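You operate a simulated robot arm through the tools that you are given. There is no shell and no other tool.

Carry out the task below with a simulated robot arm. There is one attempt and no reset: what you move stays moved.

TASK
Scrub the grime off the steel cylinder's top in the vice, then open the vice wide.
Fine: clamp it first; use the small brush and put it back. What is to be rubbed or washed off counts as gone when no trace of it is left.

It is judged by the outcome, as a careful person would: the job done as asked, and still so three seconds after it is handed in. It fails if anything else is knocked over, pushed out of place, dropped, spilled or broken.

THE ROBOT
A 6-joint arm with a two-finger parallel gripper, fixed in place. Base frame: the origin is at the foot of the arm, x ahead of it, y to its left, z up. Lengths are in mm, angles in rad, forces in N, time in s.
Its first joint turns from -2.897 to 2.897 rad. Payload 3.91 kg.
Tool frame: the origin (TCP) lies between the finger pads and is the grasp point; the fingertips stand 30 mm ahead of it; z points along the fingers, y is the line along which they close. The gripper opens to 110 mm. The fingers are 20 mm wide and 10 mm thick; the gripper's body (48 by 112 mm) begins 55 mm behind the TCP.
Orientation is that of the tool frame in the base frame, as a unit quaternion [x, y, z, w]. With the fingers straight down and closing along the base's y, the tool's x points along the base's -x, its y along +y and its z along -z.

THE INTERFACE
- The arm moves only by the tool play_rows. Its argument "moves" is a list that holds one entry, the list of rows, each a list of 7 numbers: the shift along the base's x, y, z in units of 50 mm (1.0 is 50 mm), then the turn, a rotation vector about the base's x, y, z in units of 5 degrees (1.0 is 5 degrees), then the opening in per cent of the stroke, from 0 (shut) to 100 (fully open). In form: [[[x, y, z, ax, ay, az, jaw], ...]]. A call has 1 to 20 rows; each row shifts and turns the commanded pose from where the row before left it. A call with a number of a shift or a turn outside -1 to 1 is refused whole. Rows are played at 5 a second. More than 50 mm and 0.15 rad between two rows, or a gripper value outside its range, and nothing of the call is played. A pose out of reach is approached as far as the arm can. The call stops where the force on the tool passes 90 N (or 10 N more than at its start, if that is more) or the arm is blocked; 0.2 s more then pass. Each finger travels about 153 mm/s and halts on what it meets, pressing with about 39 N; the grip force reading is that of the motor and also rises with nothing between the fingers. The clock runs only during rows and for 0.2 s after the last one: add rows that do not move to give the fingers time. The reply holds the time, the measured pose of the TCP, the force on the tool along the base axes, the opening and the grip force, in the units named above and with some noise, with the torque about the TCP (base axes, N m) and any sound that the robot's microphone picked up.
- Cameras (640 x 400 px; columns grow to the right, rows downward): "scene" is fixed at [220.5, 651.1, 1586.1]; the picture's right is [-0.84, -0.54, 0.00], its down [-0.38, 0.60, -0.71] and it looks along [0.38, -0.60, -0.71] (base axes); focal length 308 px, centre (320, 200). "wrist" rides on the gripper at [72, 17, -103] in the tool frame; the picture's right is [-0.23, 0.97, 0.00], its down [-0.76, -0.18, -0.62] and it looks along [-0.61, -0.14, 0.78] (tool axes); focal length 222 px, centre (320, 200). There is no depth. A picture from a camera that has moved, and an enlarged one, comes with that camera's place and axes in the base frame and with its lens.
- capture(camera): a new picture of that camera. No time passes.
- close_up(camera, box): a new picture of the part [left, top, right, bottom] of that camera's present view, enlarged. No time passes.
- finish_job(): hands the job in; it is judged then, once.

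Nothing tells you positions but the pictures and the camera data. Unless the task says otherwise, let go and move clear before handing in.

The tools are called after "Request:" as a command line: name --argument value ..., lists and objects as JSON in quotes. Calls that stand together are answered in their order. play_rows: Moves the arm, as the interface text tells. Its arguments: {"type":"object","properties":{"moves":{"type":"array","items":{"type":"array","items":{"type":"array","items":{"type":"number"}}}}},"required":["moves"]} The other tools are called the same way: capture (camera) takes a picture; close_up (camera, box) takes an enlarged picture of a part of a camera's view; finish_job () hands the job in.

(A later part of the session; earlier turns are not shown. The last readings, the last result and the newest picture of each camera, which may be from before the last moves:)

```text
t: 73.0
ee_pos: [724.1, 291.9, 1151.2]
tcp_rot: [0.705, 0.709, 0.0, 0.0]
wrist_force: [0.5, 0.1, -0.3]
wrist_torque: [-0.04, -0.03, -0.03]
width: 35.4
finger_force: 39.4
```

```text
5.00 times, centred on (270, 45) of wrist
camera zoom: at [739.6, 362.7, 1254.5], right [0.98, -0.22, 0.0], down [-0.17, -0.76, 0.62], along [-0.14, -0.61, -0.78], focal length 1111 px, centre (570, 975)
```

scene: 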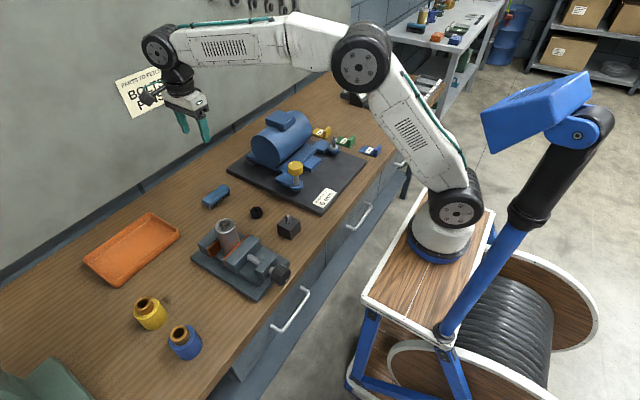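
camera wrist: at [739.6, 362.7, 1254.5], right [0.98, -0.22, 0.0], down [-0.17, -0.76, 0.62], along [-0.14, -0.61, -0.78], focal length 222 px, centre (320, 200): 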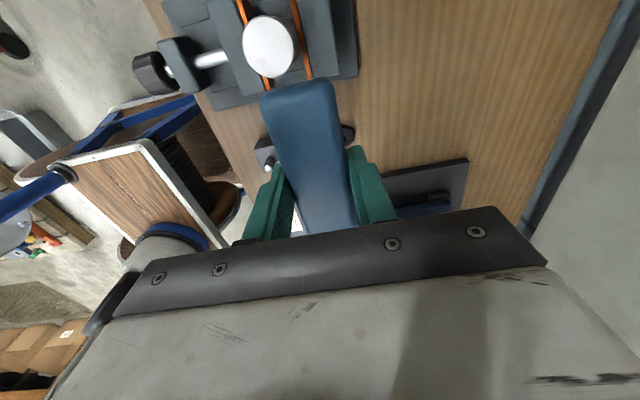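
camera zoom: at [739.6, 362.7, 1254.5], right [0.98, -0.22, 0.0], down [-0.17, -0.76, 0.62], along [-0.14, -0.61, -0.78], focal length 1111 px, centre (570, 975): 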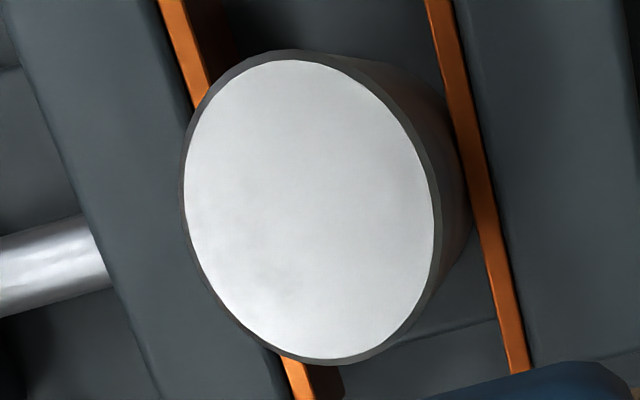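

A faint smudge remains toward the −x/−y side of the top. Back for another, fuller round of scrubbing.

Request:
play_rows --moves '[[[-0.4, 0.8, 0, 0, 0, 0, 0], [-0.4, 0.6, -0.3, 0, 0, 0, 0], [0, 0, -0.8, 0, 0, 0, 0], [0, 0, -0.8, 0, 0, 0, 0], [0, 0, -0.25, 0, 0, 0, 0], [0, 0, -0.15, 0, 0, 0, 0], [0, 0, -0.02, 0, 0, 0, 0], [0, 0, 0, 0, 0, 0, 0]]]'

Request:
play_rows --moves '[[[-0.16, -0.08, 0, 0, 0, 0, 0], [-0.16, -0.08, 0, 0, 0, 0, 0], [-0.16, 0, 0, 0, 0, 0, 0], [0.16, 0, 0, 0, 0, 0, 0], [0.16, 0, 0, 0, 0, 0, 0], [0.16, 0, 0, 0, 0, 0, 0], [-0.16, 0, 0, 0, 0, 0, 0], [-0.16, 0, 0, 0, 0, 0, 0], [-0.16, -0.1, 0, 0, 0, 0, 0], [0.16, -0.1, 0, 0, 0, 0, 0], [0.16, 0, 0, 0, 0, 0, 0], [0.16, 0, 0, 0, 0, 0, 0], [-0.16, 0, 0, 0, 0, 0, 0], [-0.16, 0, 0, 0, 0, 0, 0], [-0.16, 0, 0, 0, 0, 0, 0], [0.16, 0.1, 0, 0, 0, 0, 0], [0.16, 0.1, 0, 0, 0, 0, 0], [0.16, 0.08, 0, 0, 0, 0, 0], [0, 0.08, 0, 0, 0, 0, 0]]]'

Request:
play_rows --moves '[[[0.16, 0.08, 0, 0, 0, 0, 0], [0.16, 0.08, 0, 0, 0, 0, 0], [-0.16, 0, 0, 0, 0, 0, 0], [-0.16, 0, 0, 0, 0, 0, 0], [-0.16, 0, 0, 0, 0, 0, 0], [-0.16, 0, 0, 0, 0, 0, 0], [-0.16, 0, 0, 0, 0, 0, 0], [0.16, 0.08, 0, 0, 0, 0, 0], [0.16, 0.08, 0, 0, 0, 0, 0], [0.16, 0, 0, 0, 0, 0, 0], [0.16, 0, 0, 0, 0, 0, 0], [0.16, 0, 0, 0, 0, 0, 0], [-0.16, 0, 0, 0, 0, 0, 0], [-0.16, 0, 0, 0, 0, 0, 0], [-0.16, -0.08, 0, 0, 0, 0, 0], [-0.16, -0.08, 0, 0, 0, 0, 0], [-0.16, -0.08, 0, 0, 0, 0, 0], [0.16, -0.08, 0, 0, 0, 0, 0], [0.16, 0, 0, 0, 0, 0, 0], [0.16, 0, 0, 0, 0, 0, 0]]]'

Request:
play_rows --moves '[[[0, 0, 0.4, 0, 0, 0, 0], [0, 0, 0.8, 0, 0, 0, 0], [0, 0, 0.8, 0, 0, 0, 0], [0.4, -0.6, 0.3, 0, 0, 0, 0], [0.4, -0.8, 0, 0, 0, 0, 0], [0, 0, 0, 0, 0, 0, 0]]]'

Request:
close_up --camera "scene" --box '[215, 213, 247, 237]'

Request:
close_up --camera "wrist" --box '[235, 5, 305, 85]'

```text
t: 74.8
ee_pos: [682.0, 362.1, 1033.3]
tcp_rot: [0.705, 0.709, 0.003, 0.0]
wrist_force: [-2.5, 2.4, 23.3]
wrist_torque: [0.04, 0.06, -0.04]
width: 35.5
finger_force: 38.6
```

```text
t: 78.8
ee_pos: [684.4, 359.3, 1032.9]
tcp_rot: [0.705, 0.709, 0.0, 0.0]
wrist_force: [-0.4, -6.6, 14.7]
wrist_torque: [-0.14, 0.2, 0.06]
width: 35.3
finger_force: 38.9
```

```text
t: 83.0
ee_pos: [683.2, 362.7, 1033.5]
tcp_rot: [0.705, 0.709, 0.0, 0.0]
wrist_force: [0.0, 0.0, 0.1]
wrist_torque: [0.0, 0.02, 0.04]
width: 35.2
finger_force: 39.1
```

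```text
t: 84.4
ee_pos: [721.8, 290.9, 1148.4]
tcp_rot: [0.705, 0.709, 0.0, 0.0]
wrist_force: [-0.2, -0.2, -1.8]
wrist_torque: [-0.01, 0.0, 0.01]
width: 34.9
finger_force: 38.5
```

```text
16.00 times, centred on (231, 225) of scene
camera zoom: at [220.5, 651.1, 1586.1], right [-0.84, -0.54, 0.0], down [-0.38, 0.6, -0.71], along [0.38, -0.6, -0.71], focal length 4935 px, centre (1744, -200)
```

zoom: 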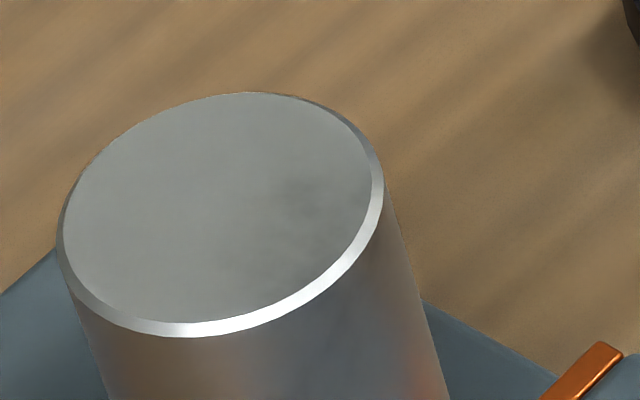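

```text
5.00 times, centred on (270, 45) of wrist
camera zoom: at [738.6, 361.3, 1253.0], right [0.98, -0.22, 0.0], down [-0.17, -0.76, 0.62], along [-0.14, -0.61, -0.78], focal length 1111 px, centre (570, 975)
```

zoom: 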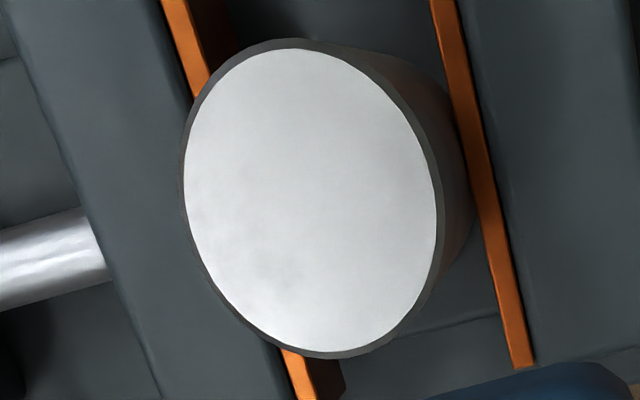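

The smudge barely changed, and the contact force had faded to zero by the end, so the brush may have shifted in the grip. I'll check it.

Request:
capture --camera "scene"

Request:
close_up --camera "scene" --box '[200, 130, 290, 200]'

Request:
close_up --camera "wrist" --box '[220, 60, 420, 240]'

```text
taken
```

scene: 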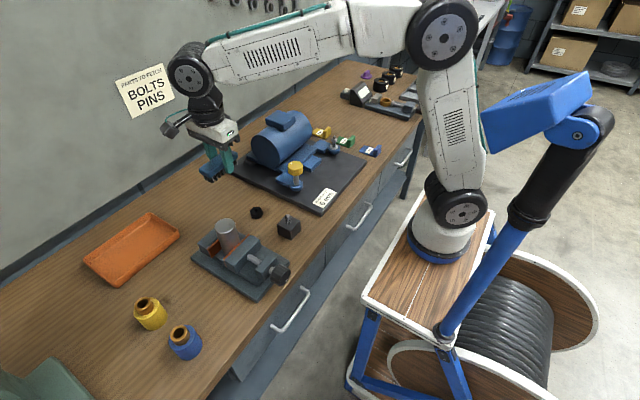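

```text
5.71 times, centred on (245, 165) of scene
camera zoom: at [220.5, 651.1, 1586.1], right [-0.84, -0.54, 0.0], down [-0.38, 0.6, -0.71], along [0.38, -0.6, -0.71], focal length 1763 px, centre (749, 400)
```

zoom: 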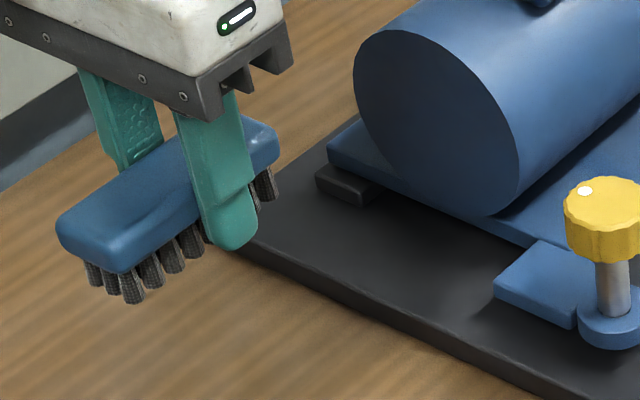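

```text
2.22 times, centred on (320, 150) of wrist
camera zoom: at [738.6, 361.3, 1253.0], right [0.98, -0.22, 0.0], down [-0.17, -0.76, 0.62], along [-0.14, -0.61, -0.78], focal length 494 px, centre (320, 311)
```

zoom: 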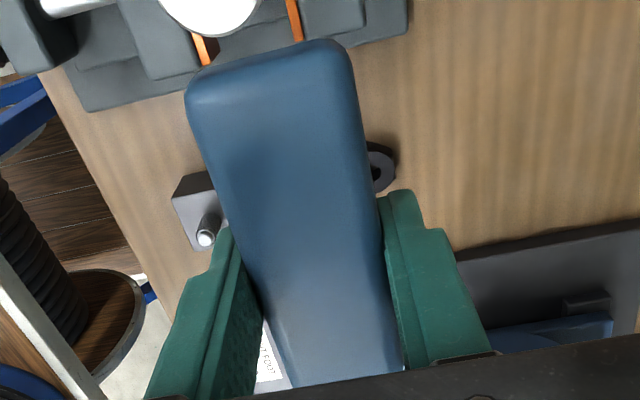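

The brush has slid up slightly in the grip but is still level. I'll go back over the smudge at about (673, 350) and re-establish light contact there.

Request:
play_rows --moves '[[[-0.4, 0.6, 0, 0, 0, 0, 0], [-0.6, 0.6, -0.3, 0, 0, 0, 0], [0, 0, -0.8, 0, 0, 0, 0], [0, 0, -0.8, 0, 0, 0, 0], [0, 0, -0.25, 0, 0, 0, 0], [0, 0, -0.15, 0, 0, 0, 0], [0, 0, 0, 0, 0, 0, 0]]]'

Request:
play_rows --moves '[[[0, 0, -0.03, 0, 0, 0, 0], [0, 0, 0, 0, 0, 0, 0]]]'

```text
t: 86.0
ee_pos: [673.4, 349.9, 1032.8]
tcp_rot: [0.705, 0.709, 0.001, 0.0]
wrist_force: [0.5, 0.3, 3.5]
wrist_torque: [0.08, 0.04, 0.0]
width: 35.3
finger_force: 38.9
```

```text
t: 86.6
ee_pos: [672.6, 351.2, 1032.7]
tcp_rot: [0.705, 0.709, 0.003, 0.001]
wrist_force: [3.7, 2.3, 18.9]
wrist_torque: [-0.04, -0.18, 0.04]
width: 35.4
finger_force: 39.1
```

Contact is at about 19 N over the smudge. Scrubbing there with short strokes.

Request:
play_rows --moves '[[[0.14, 0, 0, 0, 0, 0, 0], [0.14, 0, 0, 0, 0, 0, 0], [-0.14, 0, 0, 0, 0, 0, 0], [-0.14, 0, 0, 0, 0, 0, 0], [-0.14, 0, 0, 0, 0, 0, 0], [-0.14, 0, 0, 0, 0, 0, 0], [0.14, 0, 0, 0, 0, 0, 0], [0.14, 0, 0, 0, 0, 0, 0], [0.14, 0, 0, 0, 0, 0, 0], [0.14, 0, 0, 0, 0, 0, 0], [-0.14, 0, 0, 0, 0, 0, 0], [-0.14, 0, 0, 0, 0, 0, 0], [-0.14, 0, 0, 0, 0, 0, 0], [-0.14, 0, 0, 0, 0, 0, 0], [0.14, 0, 0, 0, 0, 0, 0], [0.14, 0, 0, 0, 0, 0, 0]]]'

Request:
play_rows --moves '[[[0, 0.08, 0, 0, 0, 0, 0], [0, 0.08, 0, 0, 0, 0, 0], [0, -0.08, 0, 0, 0, 0, 0], [0, -0.08, 0, 0, 0, 0, 0], [0, -0.08, 0, 0, 0, 0, 0], [0, 0.08, 0, 0, 0, 0, 0], [0.1, 0.08, 0, 0, 0, 0, 0], [0, 0.08, 0, 0, 0, 0, 0], [0, -0.08, 0, 0, 0, 0, 0], [0, -0.08, 0, 0, 0, 0, 0], [0, -0.08, 0, 0, 0, 0, 0], [0, 0.08, 0, 0, 0, 0, 0], [0, 0, 0, 0, 0, 0, 0]]]'

Request:
play_rows --moves '[[[0, 0, 0.4, 0, 0, 0, 0], [0, 0, 0.8, 0, 0, 0, 0], [0, 0, 0.8, 0, 0, 0, 0], [0.4, -0.6, 0.3, 0, 0, 0, 0], [0.5, -0.6, 0, 0, 0, 0, 0], [0, 0, 0, 0, 0, 0, 0]]]'

Request:
close_up --camera "scene" --box '[215, 213, 247, 237]'

Request:
close_up --camera "wrist" --box '[235, 5, 305, 85]'

```text
t: 90.0
ee_pos: [672.0, 350.8, 1031.3]
tcp_rot: [0.705, 0.709, 0.0, 0.0]
wrist_force: [-9.5, 1.7, 24.3]
wrist_torque: [0.02, 0.19, 0.03]
width: 35.2
finger_force: 38.8
```

```text
t: 92.8
ee_pos: [677.2, 348.6, 1032.1]
tcp_rot: [0.706, 0.709, 0.0, 0.0]
wrist_force: [-2.0, -8.4, 22.4]
wrist_torque: [-0.25, 0.02, -0.02]
width: 35.6
finger_force: 39.2
```

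```text
t: 94.2
ee_pos: [722.2, 291.6, 1143.7]
tcp_rot: [0.705, 0.709, 0.0, 0.0]
wrist_force: [0.5, 1.5, -1.2]
wrist_torque: [0.0, -0.01, -0.02]
width: 35.0
finger_force: 39.0
```

```text
16.00 times, centred on (231, 225) of scene
camera zoom: at [220.5, 651.1, 1586.1], right [-0.84, -0.54, 0.0], down [-0.38, 0.6, -0.71], along [0.38, -0.6, -0.71], focal length 4935 px, centre (1744, -200)
```

zoom: 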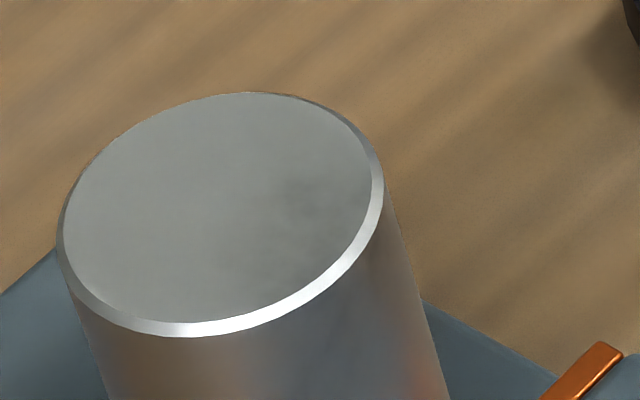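

```text
5.00 times, centred on (270, 45) of wrist
camera zoom: at [738.2, 362.2, 1248.7], right [0.98, -0.22, 0.0], down [-0.17, -0.76, 0.62], along [-0.14, -0.61, -0.78], focal length 1111 px, centre (570, 975)
```

zoom: 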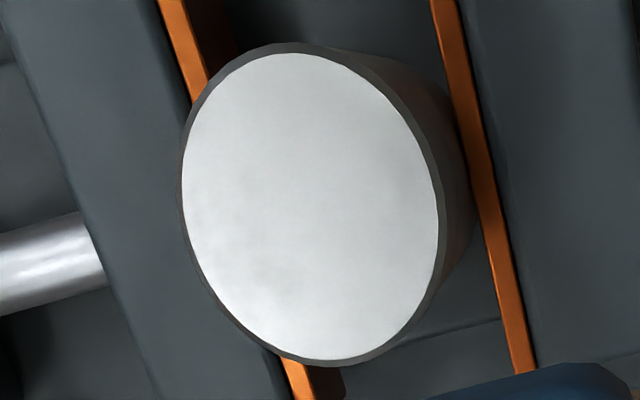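

A faint mottling persists. I'll lower the camera for a closer look, to tell grime from metal texture or reflections.

Request:
play_rows --moves '[[[0, -0.3, -0.6, 0, 0, 0, 0], [0, 0, -0.6, 0, 0, 0, 0], [0, 0, 0, 0, 0, 0, 0]]]'

Request:
capture --camera "wrist"

Request:
close_up --camera "wrist" --box '[180, 0, 320, 100]'

Request:
close_up --camera "scene" --box '[215, 213, 247, 237]'

```text
t: 95.0
ee_pos: [722.5, 276.3, 1086.7]
tcp_rot: [0.705, 0.709, 0.0, -0.001]
wrist_force: [0.4, 0.1, -1.0]
wrist_torque: [-0.01, 0.04, 0.0]
width: 35.2
finger_force: 38.8
```

```text
taken
camera wrist: at [738.5, 346.6, 1190.3], right [0.97, -0.22, 0.0], down [-0.17, -0.76, 0.62], along [-0.14, -0.61, -0.78], focal length 222 px, centre (320, 200)
```

wrist: 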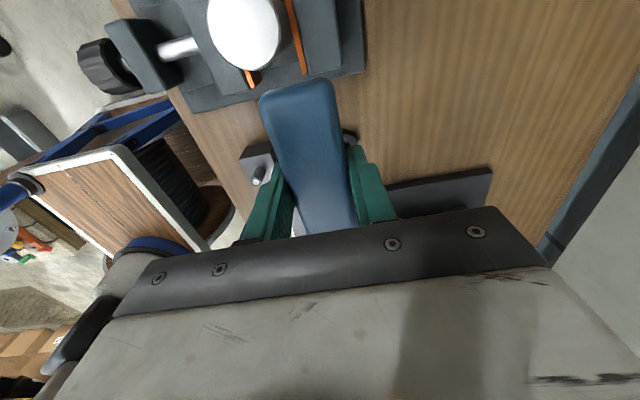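

```text
4.00 times, centred on (250, 50) of wrist
camera zoom: at [738.5, 346.6, 1190.3], right [0.97, -0.22, 0.0], down [-0.17, -0.76, 0.62], along [-0.14, -0.61, -0.78], focal length 888 px, centre (600, 800)
```

zoom: 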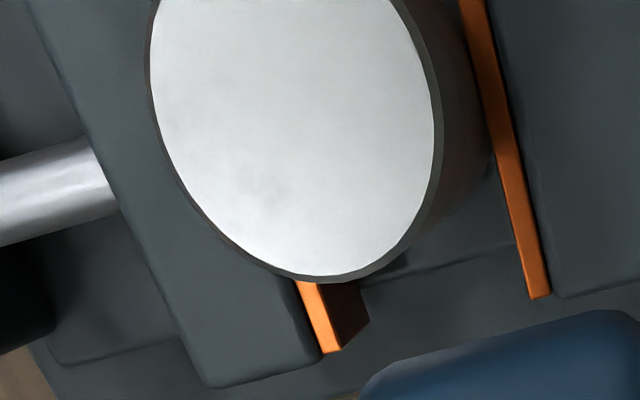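

```text
16.00 times, centred on (231, 225) of scene
camera zoom: at [220.5, 651.1, 1586.1], right [-0.84, -0.54, 0.0], down [-0.38, 0.6, -0.71], along [0.38, -0.6, -0.71], focal length 4935 px, centre (1744, -200)
```

zoom: 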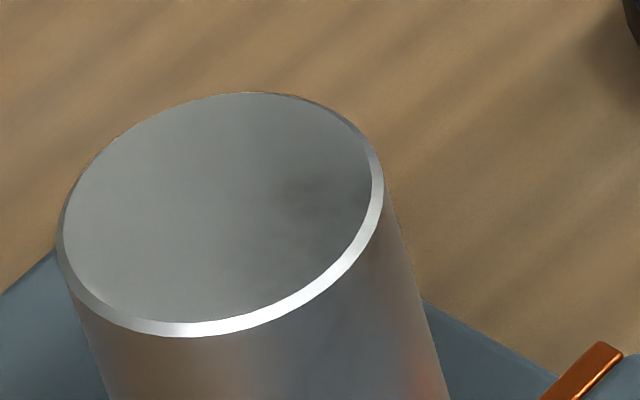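

The mottling hasn't changed between the last rounds and sits outside the original dark stain, so it may just be metal texture. I'll do one more thorough full-disc round and compare from the same pose to be sure.

Request:
play_rows --moves '[[[-0.3, 0.5, 0, 0, 0, 0, 0], [-0.3, 0.5, 0, 0, 0, 0, 0], [-0.3, 0.5, 0, 0, 0, 0, 0], [0, 0, -0.6, 0, 0, 0, 0], [0, 0, -0.35, 0, 0, 0, 0], [0, 0, -0.15, 0, 0, 0, 0], [0, 0, -0.01, 0, 0, 0, 0], [0, 0, 0, 0, 0, 0, 0]]]'

Request:
play_rows --moves '[[[-0.2, 0, 0, 0, 0, 0, 0], [-0.2, 0, 0, 0, 0, 0, 0], [-0.2, 0, 0, 0, 0, 0, 0], [0.2, 0, 0, 0, 0, 0, 0], [0.2, 0, 0, 0, 0, 0, 0], [0.2, 0, 0, 0, 0, 0, 0], [0.2, 0, 0, 0, 0, 0, 0], [0.2, 0, 0, 0, 0, 0, 0], [-0.2, 0, 0, 0, 0, 0, 0], [-0.2, 0, 0, 0, 0, 0, 0], [-0.2, 0, 0, 0, 0, 0, 0], [-0.2, 0, 0, 0, 0, 0, 0], [-0.2, 0, 0, 0, 0, 0, 0], [0.2, 0, 0, 0, 0, 0, 0], [0.2, 0, 0, 0, 0, 0, 0], [0.2, 0, 0, 0, 0, 0, 0]]]'

Request:
play_rows --moves '[[[0, 0.1, 0, 0, 0, 0, 0], [0, 0.1, 0, 0, 0, 0, 0], [0.15, 0, 0, 0, 0, 0, 0], [0, -0.1, 0, 0, 0, 0, 0], [0, -0.1, 0, 0, 0, 0, 0], [0.15, 0, 0, 0, 0, 0, 0], [0, 0.1, 0, 0, 0, 0, 0], [0, 0.1, 0, 0, 0, 0, 0], [-0.2, 0, 0, 0, 0, 0, 0], [-0.2, 0, 0, 0, 0, 0, 0], [-0.2, -0.1, 0, 0, 0, 0, 0], [0, -0.1, 0, 0, 0, 0, 0], [0.2, 0, 0, 0, 0, 0, 0], [0.1, 0, 0, 0, 0, 0, 0]]]'

Request:
play_rows --moves '[[[0, 0, 0.4, 0, 0, 0, 0], [0, 0, 0.7, 0, 0, 0, 0], [0.3, -0.5, 0, 0, 0, 0, 0], [0.3, -0.5, 0, 0, 0, 0, 0], [0.3, -0.5, 0, 0, 0, 0, 0], [0, 0, 0, 0, 0, 0, 0]]]'

Request:
close_up --camera "wrist" --box '[180, 0, 320, 100]'

Request:
close_up --camera "scene" --box '[215, 213, 247, 237]'

```text
t: 96.8
ee_pos: [678.3, 349.6, 1031.9]
tcp_rot: [0.705, 0.709, 0.001, 0.0]
wrist_force: [-0.9, 0.9, 7.7]
wrist_torque: [0.02, -0.02, -0.01]
width: 35.1
finger_force: 38.5
```

```text
t: 100.2
ee_pos: [678.0, 349.8, 1032.0]
tcp_rot: [0.705, 0.709, 0.001, -0.001]
wrist_force: [-6.5, 2.2, 15.9]
wrist_torque: [-0.03, 0.23, -0.02]
width: 35.4
finger_force: 39.2
```

```text
t: 103.2
ee_pos: [678.0, 350.5, 1031.5]
tcp_rot: [0.705, 0.709, 0.0, 0.0]
wrist_force: [-8.0, 0.2, 19.7]
wrist_torque: [0.0, 0.27, 0.0]
width: 35.1
finger_force: 38.9
```

```text
t: 104.6
ee_pos: [722.5, 273.1, 1086.2]
tcp_rot: [0.705, 0.709, 0.0, 0.0]
wrist_force: [0.6, 0.7, -0.6]
wrist_torque: [-0.01, -0.01, 0.02]
width: 35.5
finger_force: 39.1
```

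```text
4.00 times, centred on (250, 50) of wrist
camera zoom: at [738.2, 344.6, 1189.8], right [0.98, -0.22, 0.0], down [-0.17, -0.76, 0.62], along [-0.14, -0.61, -0.78], focal length 888 px, centre (600, 800)
```

zoom: 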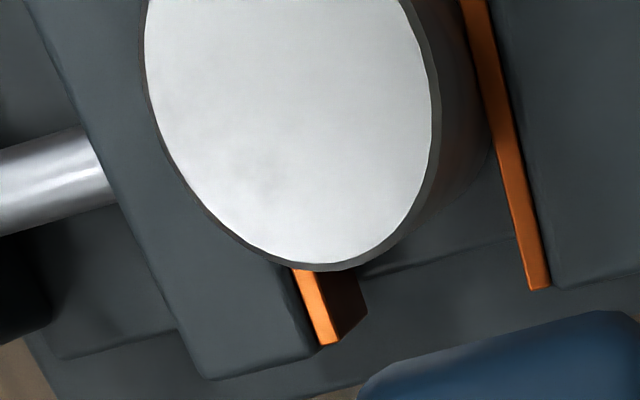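

```text
16.00 times, centred on (231, 225) of scene
camera zoom: at [220.5, 651.1, 1586.1], right [-0.84, -0.54, 0.0], down [-0.38, 0.6, -0.71], along [0.38, -0.6, -0.71], focal length 4935 px, centre (1744, -200)
```

zoom: 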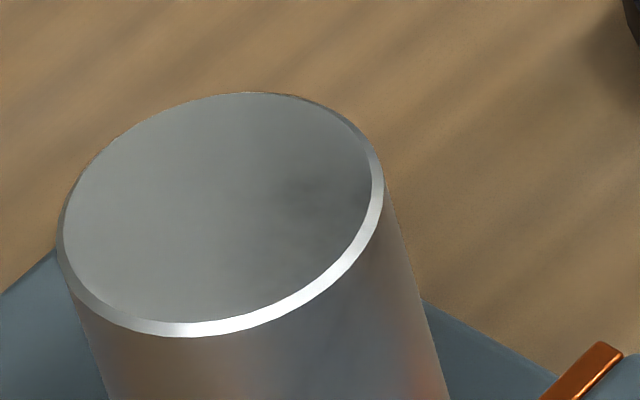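

The remaining pattern is identical in both views after another full round, and it isn't in the stain's area. I take it to be the metal's own texture, so the top is clean. Now I'll carry the brush back to its place.

Request:
play_rows --moves '[[[0.69, -0.24, 0, 0, 0, 0, 0], [0.69, -0.24, 0, 0, 0, 0, 0], [0.69, -0.24, 0, 0, 0, 0, 0], [0.69, -0.24, 0, 0, 0, 0, 0], [0.69, -0.24, 0, 0, 0, 0, 0], [0, 0, -0.8, 0, 0, 0, 0], [0, 0, -0.8, 0, 0, 0, 0], [0, 0, -0.8, 0, 0, 0, 0], [0, 0, -0.8, 0, 0, 0, 0], [0, 0, -0.3, 0, 0, 0, 0], [0, 0, 0, 0, 0, 0, 0]]]'

Request:
close_up --camera "scene" --box '[190, 170, 270, 220]'

```text
t: 107.0
ee_pos: [897.9, 215.7, 911.8]
tcp_rot: [0.706, 0.708, 0.0, 0.0]
wrist_force: [0.5, 0.2, -0.4]
wrist_torque: [0.0, 0.02, -0.01]
width: 35.1
finger_force: 38.8
```

```text
8.00 times, centred on (230, 195) of scene
camera zoom: at [220.5, 651.1, 1586.1], right [-0.84, -0.54, 0.0], down [-0.38, 0.6, -0.71], along [0.38, -0.6, -0.71], focal length 2468 px, centre (1040, 240)
```

zoom: 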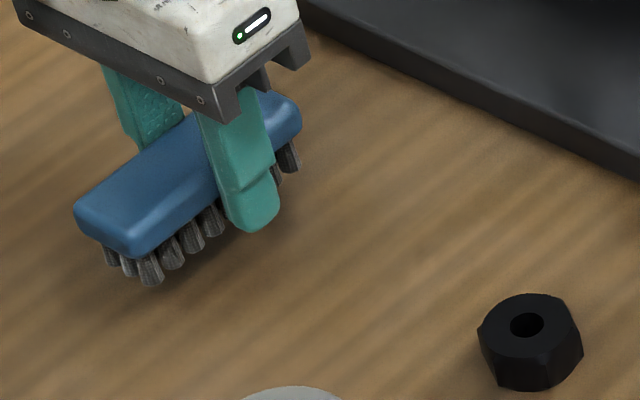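

The brush hovers about 18 mm above the table. I'll nudge it to match the original footprint and lower most of the way.

Request:
play_rows --moves '[[[-0.11, -0.1, 0, 0, 0, 0, 0], [0, 0, -0.26, 0, 0, 0, 0], [0, 0, 0, 0, 0, 0, 0]]]'

Request:
close_up --camera "scene" --box '[190, 170, 270, 220]'

```text
t: 107.8
ee_pos: [890.6, 211.1, 899.2]
tcp_rot: [0.705, 0.709, 0.0, 0.0]
wrist_force: [0.0, 0.3, -1.1]
wrist_torque: [-0.01, 0.0, -0.03]
width: 34.8
finger_force: 38.9
```

```text
8.00 times, centred on (230, 195) of scene
camera zoom: at [220.5, 651.1, 1586.1], right [-0.84, -0.54, 0.0], down [-0.38, 0.6, -0.71], along [0.38, -0.6, -0.71], focal length 2468 px, centre (1040, 240)
```

zoom: 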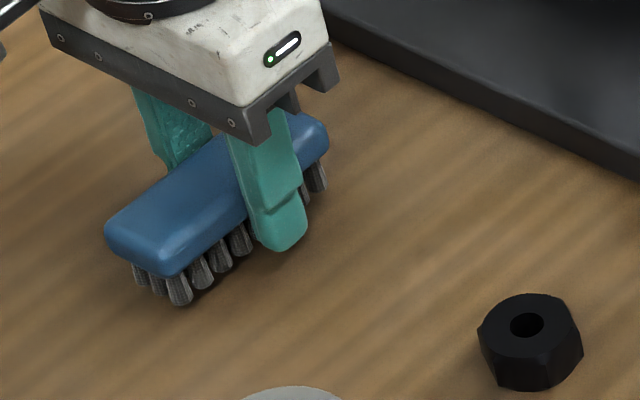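

Very close: a +2.5 mm nudge back and about 7 mm down. I'll lower gently until contact.

Request:
play_rows --moves '[[[0.05, 0.03, 0, 0, 0, 0, 0], [0, 0, -0.08, 0, 0, 0, 0], [0, 0, 0, 0, 0, 0, 0]]]'

Request:
play_rows --moves '[[[0, 0, -0.04, 0, 0, 0, 0], [0, 0, 0, 0, 0, 0, 0]]]'

Request:
close_up --camera "scene" --box '[190, 170, 270, 220]'

```text
t: 108.6
ee_pos: [894.0, 212.2, 894.0]
tcp_rot: [0.706, 0.709, 0.0, -0.001]
wrist_force: [0.1, 0.5, -1.0]
wrist_torque: [-0.01, 0.03, 0.0]
width: 35.1
finger_force: 38.7
```

```text
t: 109.2
ee_pos: [891.8, 210.5, 892.7]
tcp_rot: [0.705, 0.71, 0.0, 0.0]
wrist_force: [0.2, 0.0, 0.2]
wrist_torque: [0.0, 0.01, 0.01]
width: 35.2
finger_force: 39.0
```

```text
8.00 times, centred on (230, 195) of scene
camera zoom: at [220.5, 651.1, 1586.1], right [-0.84, -0.54, 0.0], down [-0.38, 0.6, -0.71], along [0.38, -0.6, -0.71], focal length 2468 px, centre (1040, 240)
```

zoom: 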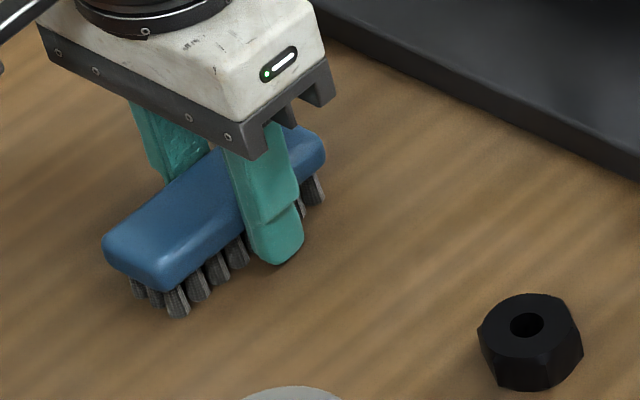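

Nearly down. One more small step, then release if in contact.

Request:
play_rows --moves '[[[0, 0, -0.03, 0, 0, 0, 0], [0, 0, 0, 0, 0, 0, 0]]]'

Request:
play_rows --moves '[[[0, 0, -0.02, 0, 0, 0, 0], [0, 0, 0, 0, 0, 0, 0]]]'

```text
t: 109.8
ee_pos: [893.5, 212.0, 890.1]
tcp_rot: [0.705, 0.709, 0.001, 0.0]
wrist_force: [0.6, -1.2, 3.9]
wrist_torque: [0.17, 0.05, -0.05]
width: 35.4
finger_force: 38.7
```

```text
t: 110.4
ee_pos: [893.0, 212.8, 891.3]
tcp_rot: [0.705, 0.709, 0.0, 0.001]
wrist_force: [-0.8, -1.8, 14.1]
wrist_torque: [0.28, 0.16, 0.03]
width: 35.3
finger_force: 39.0
```

The brush is on the table. I'll relax the pressure, release and rise.

Request:
play_rows --moves '[[[0, 0, 0.01, 0, 0, 0, 0], [0, 0, 0, 0, 0, 0, 35], [0, 0, 0, 0, 0, 0, 50], [0, 0, 0, 0, 0, 0, 55], [0, 0, 0.2, 0, 0, 0, 55], [0, 0, 0.5, 0, 0, 0, 55], [0, 0, 0.8, 0, 0, 0, 60], [0, 0, 0.8, 0, 0, 0, 64], [0, 0, 0.9, 0, 0, 0, 64], [0, 0, 0.9, 0, 0, 0, 64], [0, 0, 0.9, 0, 0, 0, 64]]]'

Request:
close_up --camera "scene" --box '[190, 170, 270, 220]'

Request:
capture --camera "wrist"

```text
t: 112.8
ee_pos: [891.8, 212.6, 1142.3]
tcp_rot: [0.705, 0.709, -0.001, -0.001]
wrist_force: [0.1, -0.2, -0.7]
wrist_torque: [-0.01, 0.04, -0.03]
width: 70.5
finger_force: 0.0
```

```text
8.00 times, centred on (230, 195) of scene
camera zoom: at [220.5, 651.1, 1586.1], right [-0.84, -0.54, 0.0], down [-0.38, 0.6, -0.71], along [0.38, -0.6, -0.71], focal length 2468 px, centre (1040, 240)
```

zoom: 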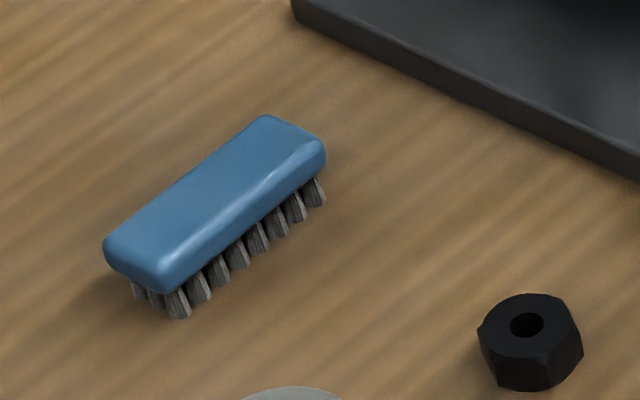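

```text
taken
camera wrist: at [908.0, 284.1, 1245.4], right [0.97, -0.22, 0.0], down [-0.17, -0.76, 0.62], along [-0.14, -0.61, -0.78], focal length 222 px, centre (320, 200)
```

wrist: 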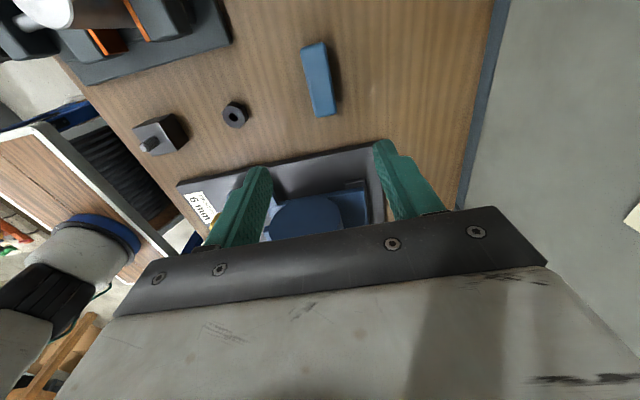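

The brush is back within 2–3 mm of its original spot. One more look at the cylinder top now that the arm is away, then on to the knob.

Request:
close_up --camera "scene" --box '[215, 213, 247, 237]'

Request:
close_up --camera "wrist" --box '[0, 0, 120, 60]'

```text
16.00 times, centred on (231, 225) of scene
camera zoom: at [220.5, 651.1, 1586.1], right [-0.84, -0.54, 0.0], down [-0.38, 0.6, -0.71], along [0.38, -0.6, -0.71], focal length 4935 px, centre (1744, -200)
```

zoom: 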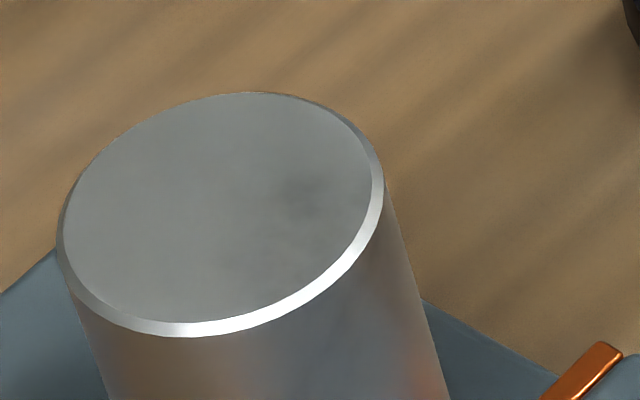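

```text
5.33 times, centred on (60, 30) of wrist
camera zoom: at [908.0, 284.1, 1245.4], right [0.97, -0.22, 0.0], down [-0.17, -0.76, 0.62], along [-0.14, -0.61, -0.78], focal length 1185 px, centre (1707, 1107)
```

zoom: 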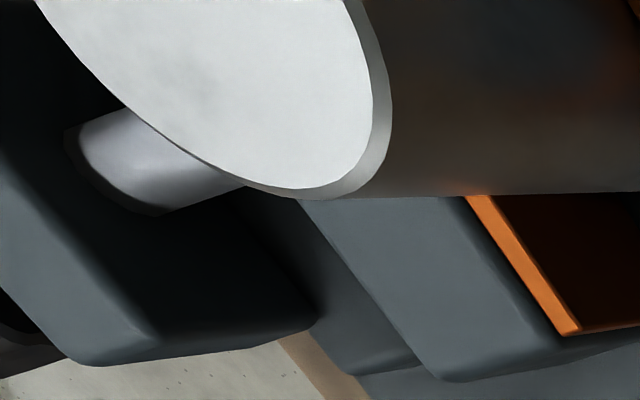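

The surface looks the same as before, so I'm satisfied it's clean bare metal. Now back to above the knob with the fingers closing along y, to open the vice.

Request:
play_rows --moves '[[[-0.408, 0.164, 0, 0, 0, 1, 64], [-0.408, 0.164, 0, 0, 0, 1, 64], [-0.408, 0.164, 0, 0, 0, 1, 64], [-0.408, 0.164, 0, 0, 0, 1, 64], [-0.408, 0.164, 0, 0, 0, 1, 64], [-0.408, 0.164, 0, 0, 0, 1, 64], [-0.408, 0.164, 0, 0, 0, 1, 64], [-0.408, 0.164, 0, 0, 0, 1, 64], [-0.408, 0.164, 0, 0, 0, 1, 64], [-0.408, 0.164, 0, 0, 0, 1, 64], [-0.408, 0.164, 0, 0, 0, 1, 64], [-0.408, 0.164, 0, 0, 0, 1, 64], [-0.408, 0.164, 0, 0, 0, 1, 64], [-0.408, 0.164, 0, 0, 0, 1, 64], [-0.408, 0.164, 0, 0, 0, 1, 64], [-0.408, 0.164, 0, 0, 0, 1, 64], [-0.408, 0.164, 0, 0, 0, 1, 64], [-0.408, 0.164, 0, 0, 0, 1, 64], [0, 0, 0, 0, 0, 0, 64]]]'

Request:
capture --camera "wrist"

```text
t: 116.8
ee_pos: [524.9, 360.6, 1139.0]
tcp_rot: [-0.004, 1.0, 0.001, -0.001]
wrist_force: [-0.5, -0.7, 0.3]
wrist_torque: [-0.01, -0.02, -0.02]
width: 70.3
finger_force: 0.1
```

```text
taken
camera wrist: at [452.6, 375.3, 1242.0], right [0.22, 0.98, 0.0], down [0.76, -0.17, 0.62], along [0.61, -0.14, -0.78], focal length 222 px, centre (320, 200)
```

wrist: 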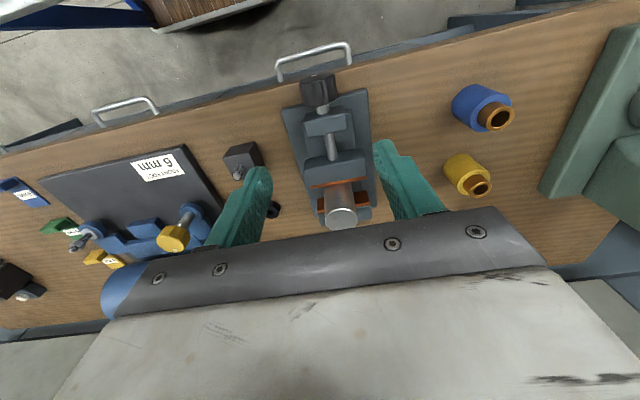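

Aligned above the knob. I'll also zoom on the cylinder top from this angle, and start descending around the knob.

Request:
close_up --camera "wrist" --box '[310, 195, 370, 235]'

Request:
play_rows --moves '[[[0, 0, -0.9, 0, 0, 0, 64], [0, 0, -0.9, 0, 0, 0, 64], [0, 0, -0.9, 0, 0, 0, 64], [0, 0, -0.6, 0, 0, 0, 64], [0, 0, 0, 0, 0, 0, 64]]]'

Request:
capture --camera "wrist"

```text
10.00 times, centred on (340, 215) of wrist
camera zoom: at [452.6, 375.3, 1242.0], right [0.22, 0.98, 0.0], down [0.76, -0.17, 0.62], along [0.61, -0.14, -0.78], focal length 2221 px, centre (120, 50)
```

zoom: 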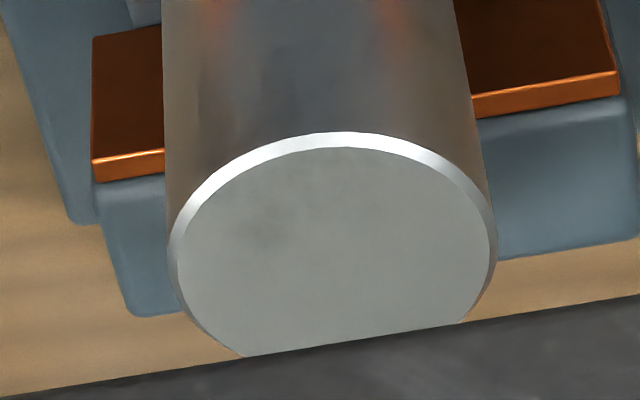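

```text
t: 118.0
ee_pos: [527.3, 359.5, 974.2]
tcp_rot: [-0.003, 1.0, 0.0, 0.0]
wrist_force: [0.2, -0.2, -0.3]
wrist_torque: [-0.02, -0.04, -0.01]
width: 70.4
finger_force: 0.0
```

```text
taken
camera wrist: at [452.8, 375.5, 1077.6], right [0.22, 0.97, 0.0], down [0.76, -0.17, 0.62], along [0.61, -0.14, -0.78], focal length 222 px, centre (320, 200)
```

wrist: 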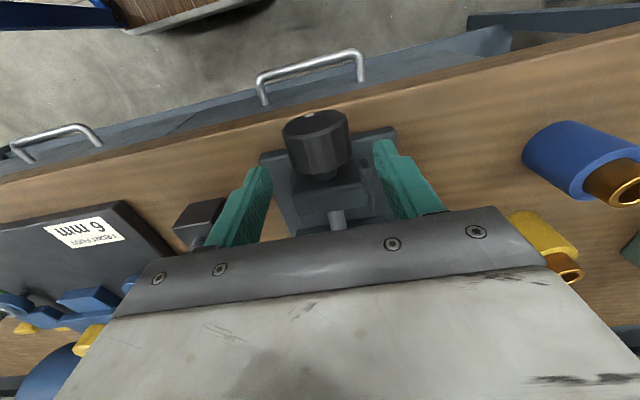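

A faint tonal patch on the metal shows from every angle and hasn't changed in four rounds, even with the brush centred on it, so it's bare-metal texture. Continuing: lower around the knob, swing to +60° with open fingers, then grip.

Request:
play_rows --moves '[[[-0.02, 0.01, -0.55, 0, 0, 0, 64], [0, 0, -0.52, 0, 0, 0, 64], [0, 0, 0, 0, 0, 0, 64], [0, 0, 0, 1, 0, 0, 64], [0, 0, 0, 1, 0, 0, 64], [0, 0, 0, 1, 0, 0, 64], [0, 0, 0, 1, 0, 0, 64], [0, 0, 0, 1, 0, 0, 64], [0, 0, 0, 1, 0, 0, 64], [0, 0, 0, 1, 0, 0, 64], [0, 0, 0, 1, 0, 0, 64], [0, 0, 0, 1, 0, 0, 64], [0, 0, 0, 1, 0, 0, 64], [0, 0, 0, 1, 0, 0, 64], [0, 0, 0, 1, 0, 0, 64], [0, 0, 0, 0, 0, 0, 64]]]'

Request:
play_rows --moves '[[[0, 0, 0, 0, 0, 0, 0], [0, 0, 0, 0, 0, 0, 0], [0, 0, 0, 0, 0, 0, 0]]]'

Request:
close_up --camera "wrist" --box '[200, 100, 440, 250]'

Request:
close_up --camera "scene" --box '[185, 200, 325, 305]'

```text
t: 121.4
ee_pos: [523.8, 360.6, 921.6]
tcp_rot: [-0.002, 0.866, 0.5, 0.0]
wrist_force: [0.2, -0.7, 0.4]
wrist_torque: [0.01, 0.02, 0.02]
width: 70.1
finger_force: 0.0
```

```text
t: 122.2
ee_pos: [525.1, 359.9, 921.9]
tcp_rot: [-0.002, 0.866, 0.5, 0.0]
wrist_force: [-0.6, -2.4, -10.8]
wrist_torque: [-0.03, 0.14, -0.85]
width: 47.8
finger_force: 45.2
```

```text
2.67 times, centred on (320, 175) of wrist
camera zoom: at [451.6, 277.2, 987.4], right [0.22, 0.49, 0.84], down [0.76, -0.63, 0.16], along [0.61, 0.61, -0.51], focal length 592 px, centre (320, 267)
```

zoom: 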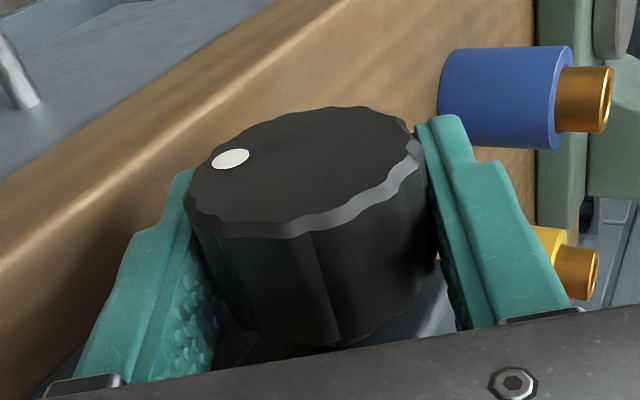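

```text
3.81 times, centred on (255, 252) of scene
camera zoom: at [220.5, 651.1, 1586.1], right [-0.84, -0.54, 0.0], down [-0.38, 0.6, -0.71], along [0.38, -0.6, -0.71], focal length 1175 px, centre (568, 0)
```

zoom: 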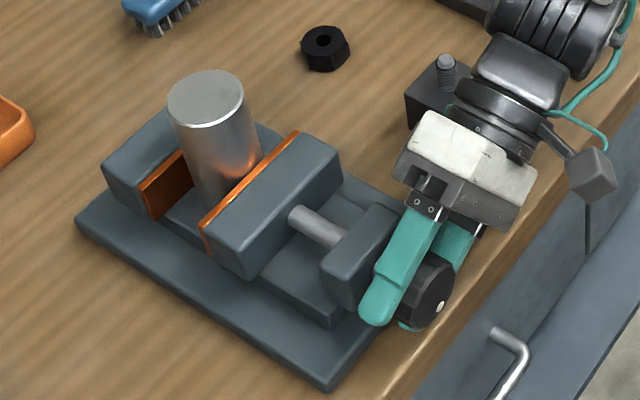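

Well centred with low forces. Turning the knob in the opening direction through the full arc.

Request:
play_rows --moves '[[[0, 0, 0, -1, 0, 0, 0], [0, 0, 0, -1, 0, 0, 0], [0, 0, 0, -1, 0, 0, 0], [0, 0, 0, -1, 0, 0, 0], [0, 0, 0, -1, 0, 0, 0], [0, 0, 0, -1, 0, 0, 0]]]'

Request:
close_up --camera "wrist" --box '[200, 100, 440, 250]'

Request:
close_up --camera "scene" --box '[185, 200, 325, 305]'

```text
t: 123.6
ee_pos: [526.3, 360.0, 921.5]
tcp_rot: [-0.003, 0.966, 0.258, -0.001]
wrist_force: [1.3, -14.9, -18.7]
wrist_torque: [0.1, 0.68, 0.1]
width: 47.9
finger_force: 44.7
```

```text
2.67 times, centred on (320, 175) of wrist
camera zoom: at [452.1, 321.0, 1019.4], right [0.22, 0.85, 0.49], down [0.76, -0.46, 0.45], along [0.61, 0.27, -0.75], focal length 592 px, centre (320, 267)
```

zoom: 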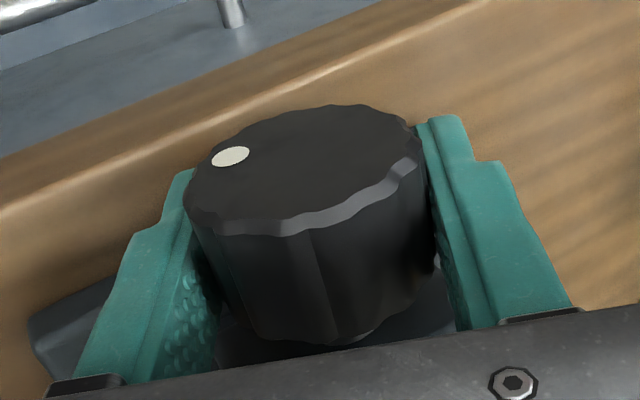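

```text
3.81 times, centred on (255, 252) of scene
camera zoom: at [220.5, 651.1, 1586.1], right [-0.84, -0.54, 0.0], down [-0.38, 0.6, -0.71], along [0.38, -0.6, -0.71], focal length 1175 px, centre (568, 0)
```

zoom: 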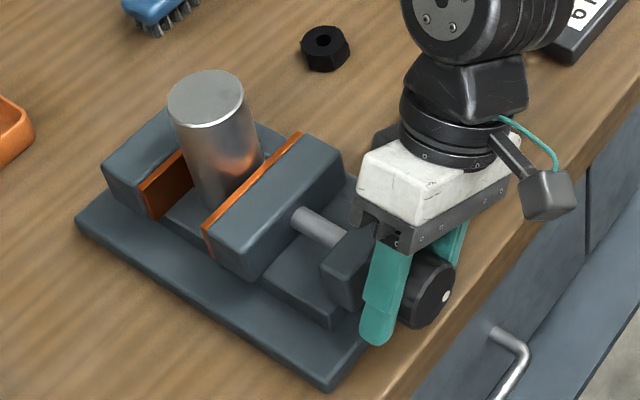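

The jaw is retracting. Continuing to −55°.

Request:
play_rows --moves '[[[0, 0, 0, -1, 0, 0, 0], [0, 0, 0, -1, 0, 0, 0], [0, 0, 0, -1, 0, 0, 0], [0, 0, 0, -1, 0, 0, 0], [0, 0, 0, -1, 0, 0, 0], [0, 0, 0, -1, 0, 0, 0], [0, 0, 0, -1, 0, 0, 0], [0, 0, 0, -1, 0, 0, 0], [0, 0, 0, -1, 0, 0, 0], [0, 0, 0, -1, 0, 0, 0], [0, 0, 0, -1, 0, 0, 0], [0, 0, 0, -1, 0, 0, 0], [0, 0, 0, -1, 0, 0, 0], [0, 0, 0, -1, 0, 0, 0], [0, 0, 0, -1, 0, 0, 0], [0, 0, 0, -1, 0, 0, 0], [0, 0, 0, -1, 0, 0, 0]]]'

Request:
close_up --camera "wrist" --box '[200, 100, 440, 250]'

Request:
capture --camera "scene"

```text
t: 127.2
ee_pos: [524.9, 359.7, 921.0]
tcp_rot: [-0.004, 0.887, -0.461, -0.001]
wrist_force: [13.3, 6.2, -0.4]
wrist_torque: [0.09, -1.02, 0.47]
width: 47.5
finger_force: 45.0
```

```text
2.67 times, centred on (320, 175) of wrist
camera zoom: at [452.0, 453.4, 967.6], right [0.22, 0.56, -0.8], down [0.76, 0.41, 0.5], along [0.61, -0.72, -0.34], focal length 592 px, centre (320, 267)
```

zoom: 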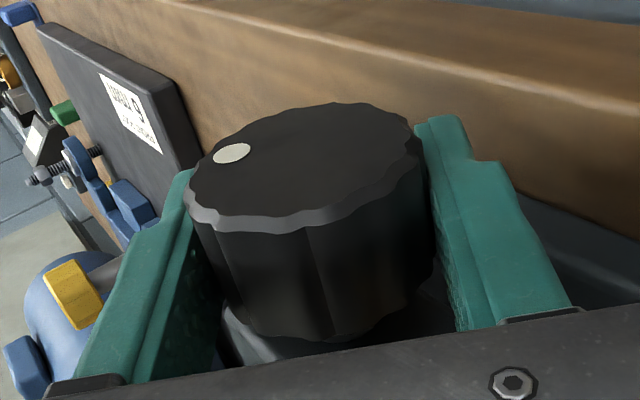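

```text
taken
```

scene: 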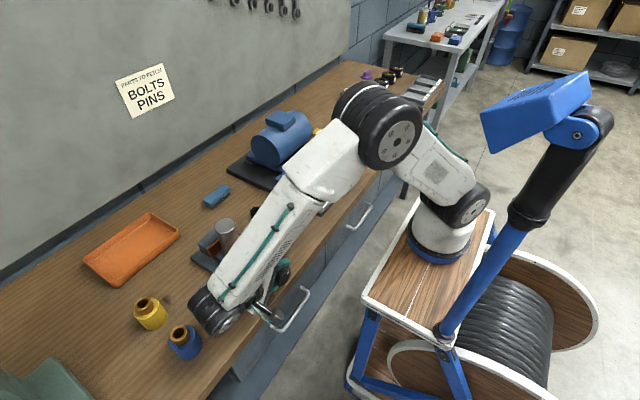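

The axis is well tuned. I'll ratchet back: release, rotate to +60°, re-grip and turn again, with the next strokes run in sequence.

Request:
play_rows --moves '[[[0, 0, 0, 0, 0, 0, 64], [0, 0, 0, 0, 0, 0, 64], [0, 0, 0, 1, 0, 0, 64], [0, 0, 0, 1, 0, 0, 64], [0, 0, 0, 1, 0, 0, 64], [0, 0, 0, 1, 0, 0, 64], [0, 0, 0, 1, 0, 0, 64], [0, 0, 0, 1, 0, 0, 64], [0, 0, 0, 1, 0, 0, 64], [0, 0, 0, 1, 0, 0, 64], [0, 0, 0, 1, 0, 0, 64], [0, 0, 0, 1, 0, 0, 64], [0, 0, 0, 1, 0, 0, 64], [0, 0, 0, 1, 0, 0, 64], [0, 0, 0, 1, 0, 0, 64], [0, 0, 0, 1, 0, 0, 64], [0, 0, 0, 1, 0, 0, 64], [0, 0, 0, 1, 0, 0, 64], [0, 0, 0, 1, 0, 0, 64], [0, 0, 0, 1, 0, 0, 64]]]'

Request:
play_rows --moves '[[[0, 0, 0, 1, 0, 0, 64], [0, 0, 0, 1, 0, 0, 64], [0, 0, 0, 1, 0, 0, 64], [0, 0, 0, 1, 0, 0, 64], [0, 0, 0, 1, 0, 0, 64], [0, 0, 0, 0, 0, 0, 64], [0, 0, 0, 0, 0, 0, 0], [0, 0, 0, 0, 0, 0, 0], [0, 0, 0, 0, 0, 0, 0], [0, 0, 0, -1, 0, 0, 0], [0, 0, 0, -1, 0, 0, 0], [0, 0, 0, -1, 0, 0, 0]]]'

Request:
play_rows --moves '[[[0, 0, 0, -1, 0, 0, 0], [0, 0, 0, -1, 0, 0, 0], [0, 0, 0, -1, 0, 0, 0], [0, 0, 0, -1, 0, 0, 0], [0, 0, 0, -1, 0, 0, 0], [0, 0, 0, -1, 0, 0, 0], [0, 0, 0, -1, 0, 0, 0], [0, 0, 0, -1, 0, 0, 0], [0, 0, 0, -1, 0, 0, 0], [0, 0, 0, -1, 0, 0, 0], [0, 0, 0, -1, 0, 0, 0], [0, 0, 0, -1, 0, 0, 0], [0, 0, 0, -1, 0, 0, 0], [0, 0, 0, -1, 0, 0, 0], [0, 0, 0, -1, 0, 0, 0], [0, 0, 0, -1, 0, 0, 0], [0, 0, 0, -1, 0, 0, 0], [0, 0, 0, -1, 0, 0, 0], [0, 0, 0, -1, 0, 0, 0], [0, 0, 0, -1, 0, 0, 0]]]'

Request:
close_up --camera "wrist" --box '[200, 100, 440, 250]'

Request:
close_up --camera "scene" --box '[185, 200, 325, 305]'

```text
t: 131.4
ee_pos: [524.9, 360.5, 921.7]
tcp_rot: [-0.004, 0.953, 0.302, 0.001]
wrist_force: [1.1, 0.4, 0.1]
wrist_torque: [0.01, -0.01, -0.01]
width: 70.3
finger_force: 0.1
```

```text
t: 134.0
ee_pos: [524.6, 359.6, 921.7]
tcp_rot: [-0.003, 0.924, 0.383, 0.0]
wrist_force: [0.2, -3.0, -0.3]
wrist_torque: [0.07, 0.05, -0.03]
width: 47.6
finger_force: 45.9
```

```text
t: 138.2
ee_pos: [524.1, 360.8, 921.3]
tcp_rot: [-0.002, 0.887, -0.462, -0.002]
wrist_force: [-1.0, -1.0, -2.1]
wrist_torque: [0.65, -0.37, -0.64]
width: 47.7
finger_force: 45.1
```

```text
2.67 times, centred on (320, 175) of wrist
camera zoom: at [451.5, 453.2, 967.3], right [0.22, 0.56, -0.8], down [0.76, 0.41, 0.5], along [0.61, -0.72, -0.34], focal length 592 px, centre (320, 267)
```

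zoom: 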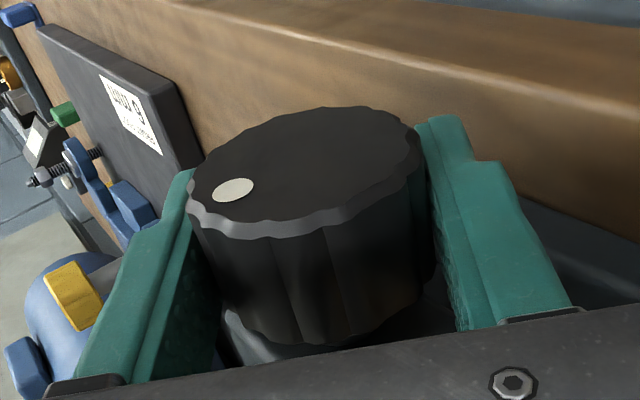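

```text
3.81 times, centred on (255, 252) of scene
camera zoom: at [220.5, 651.1, 1586.1], right [-0.84, -0.54, 0.0], down [-0.38, 0.6, -0.71], along [0.38, -0.6, -0.71], focal length 1175 px, centre (568, 0)
```

zoom: 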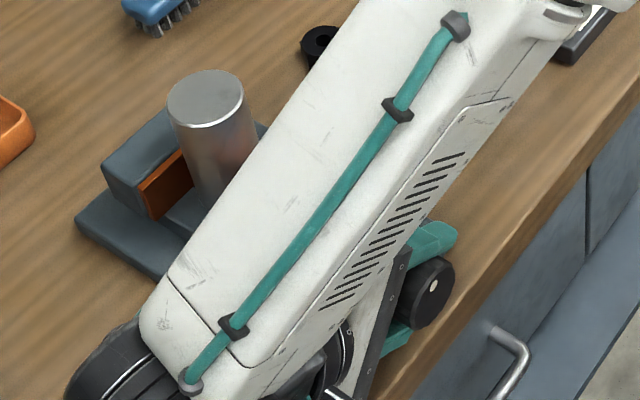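

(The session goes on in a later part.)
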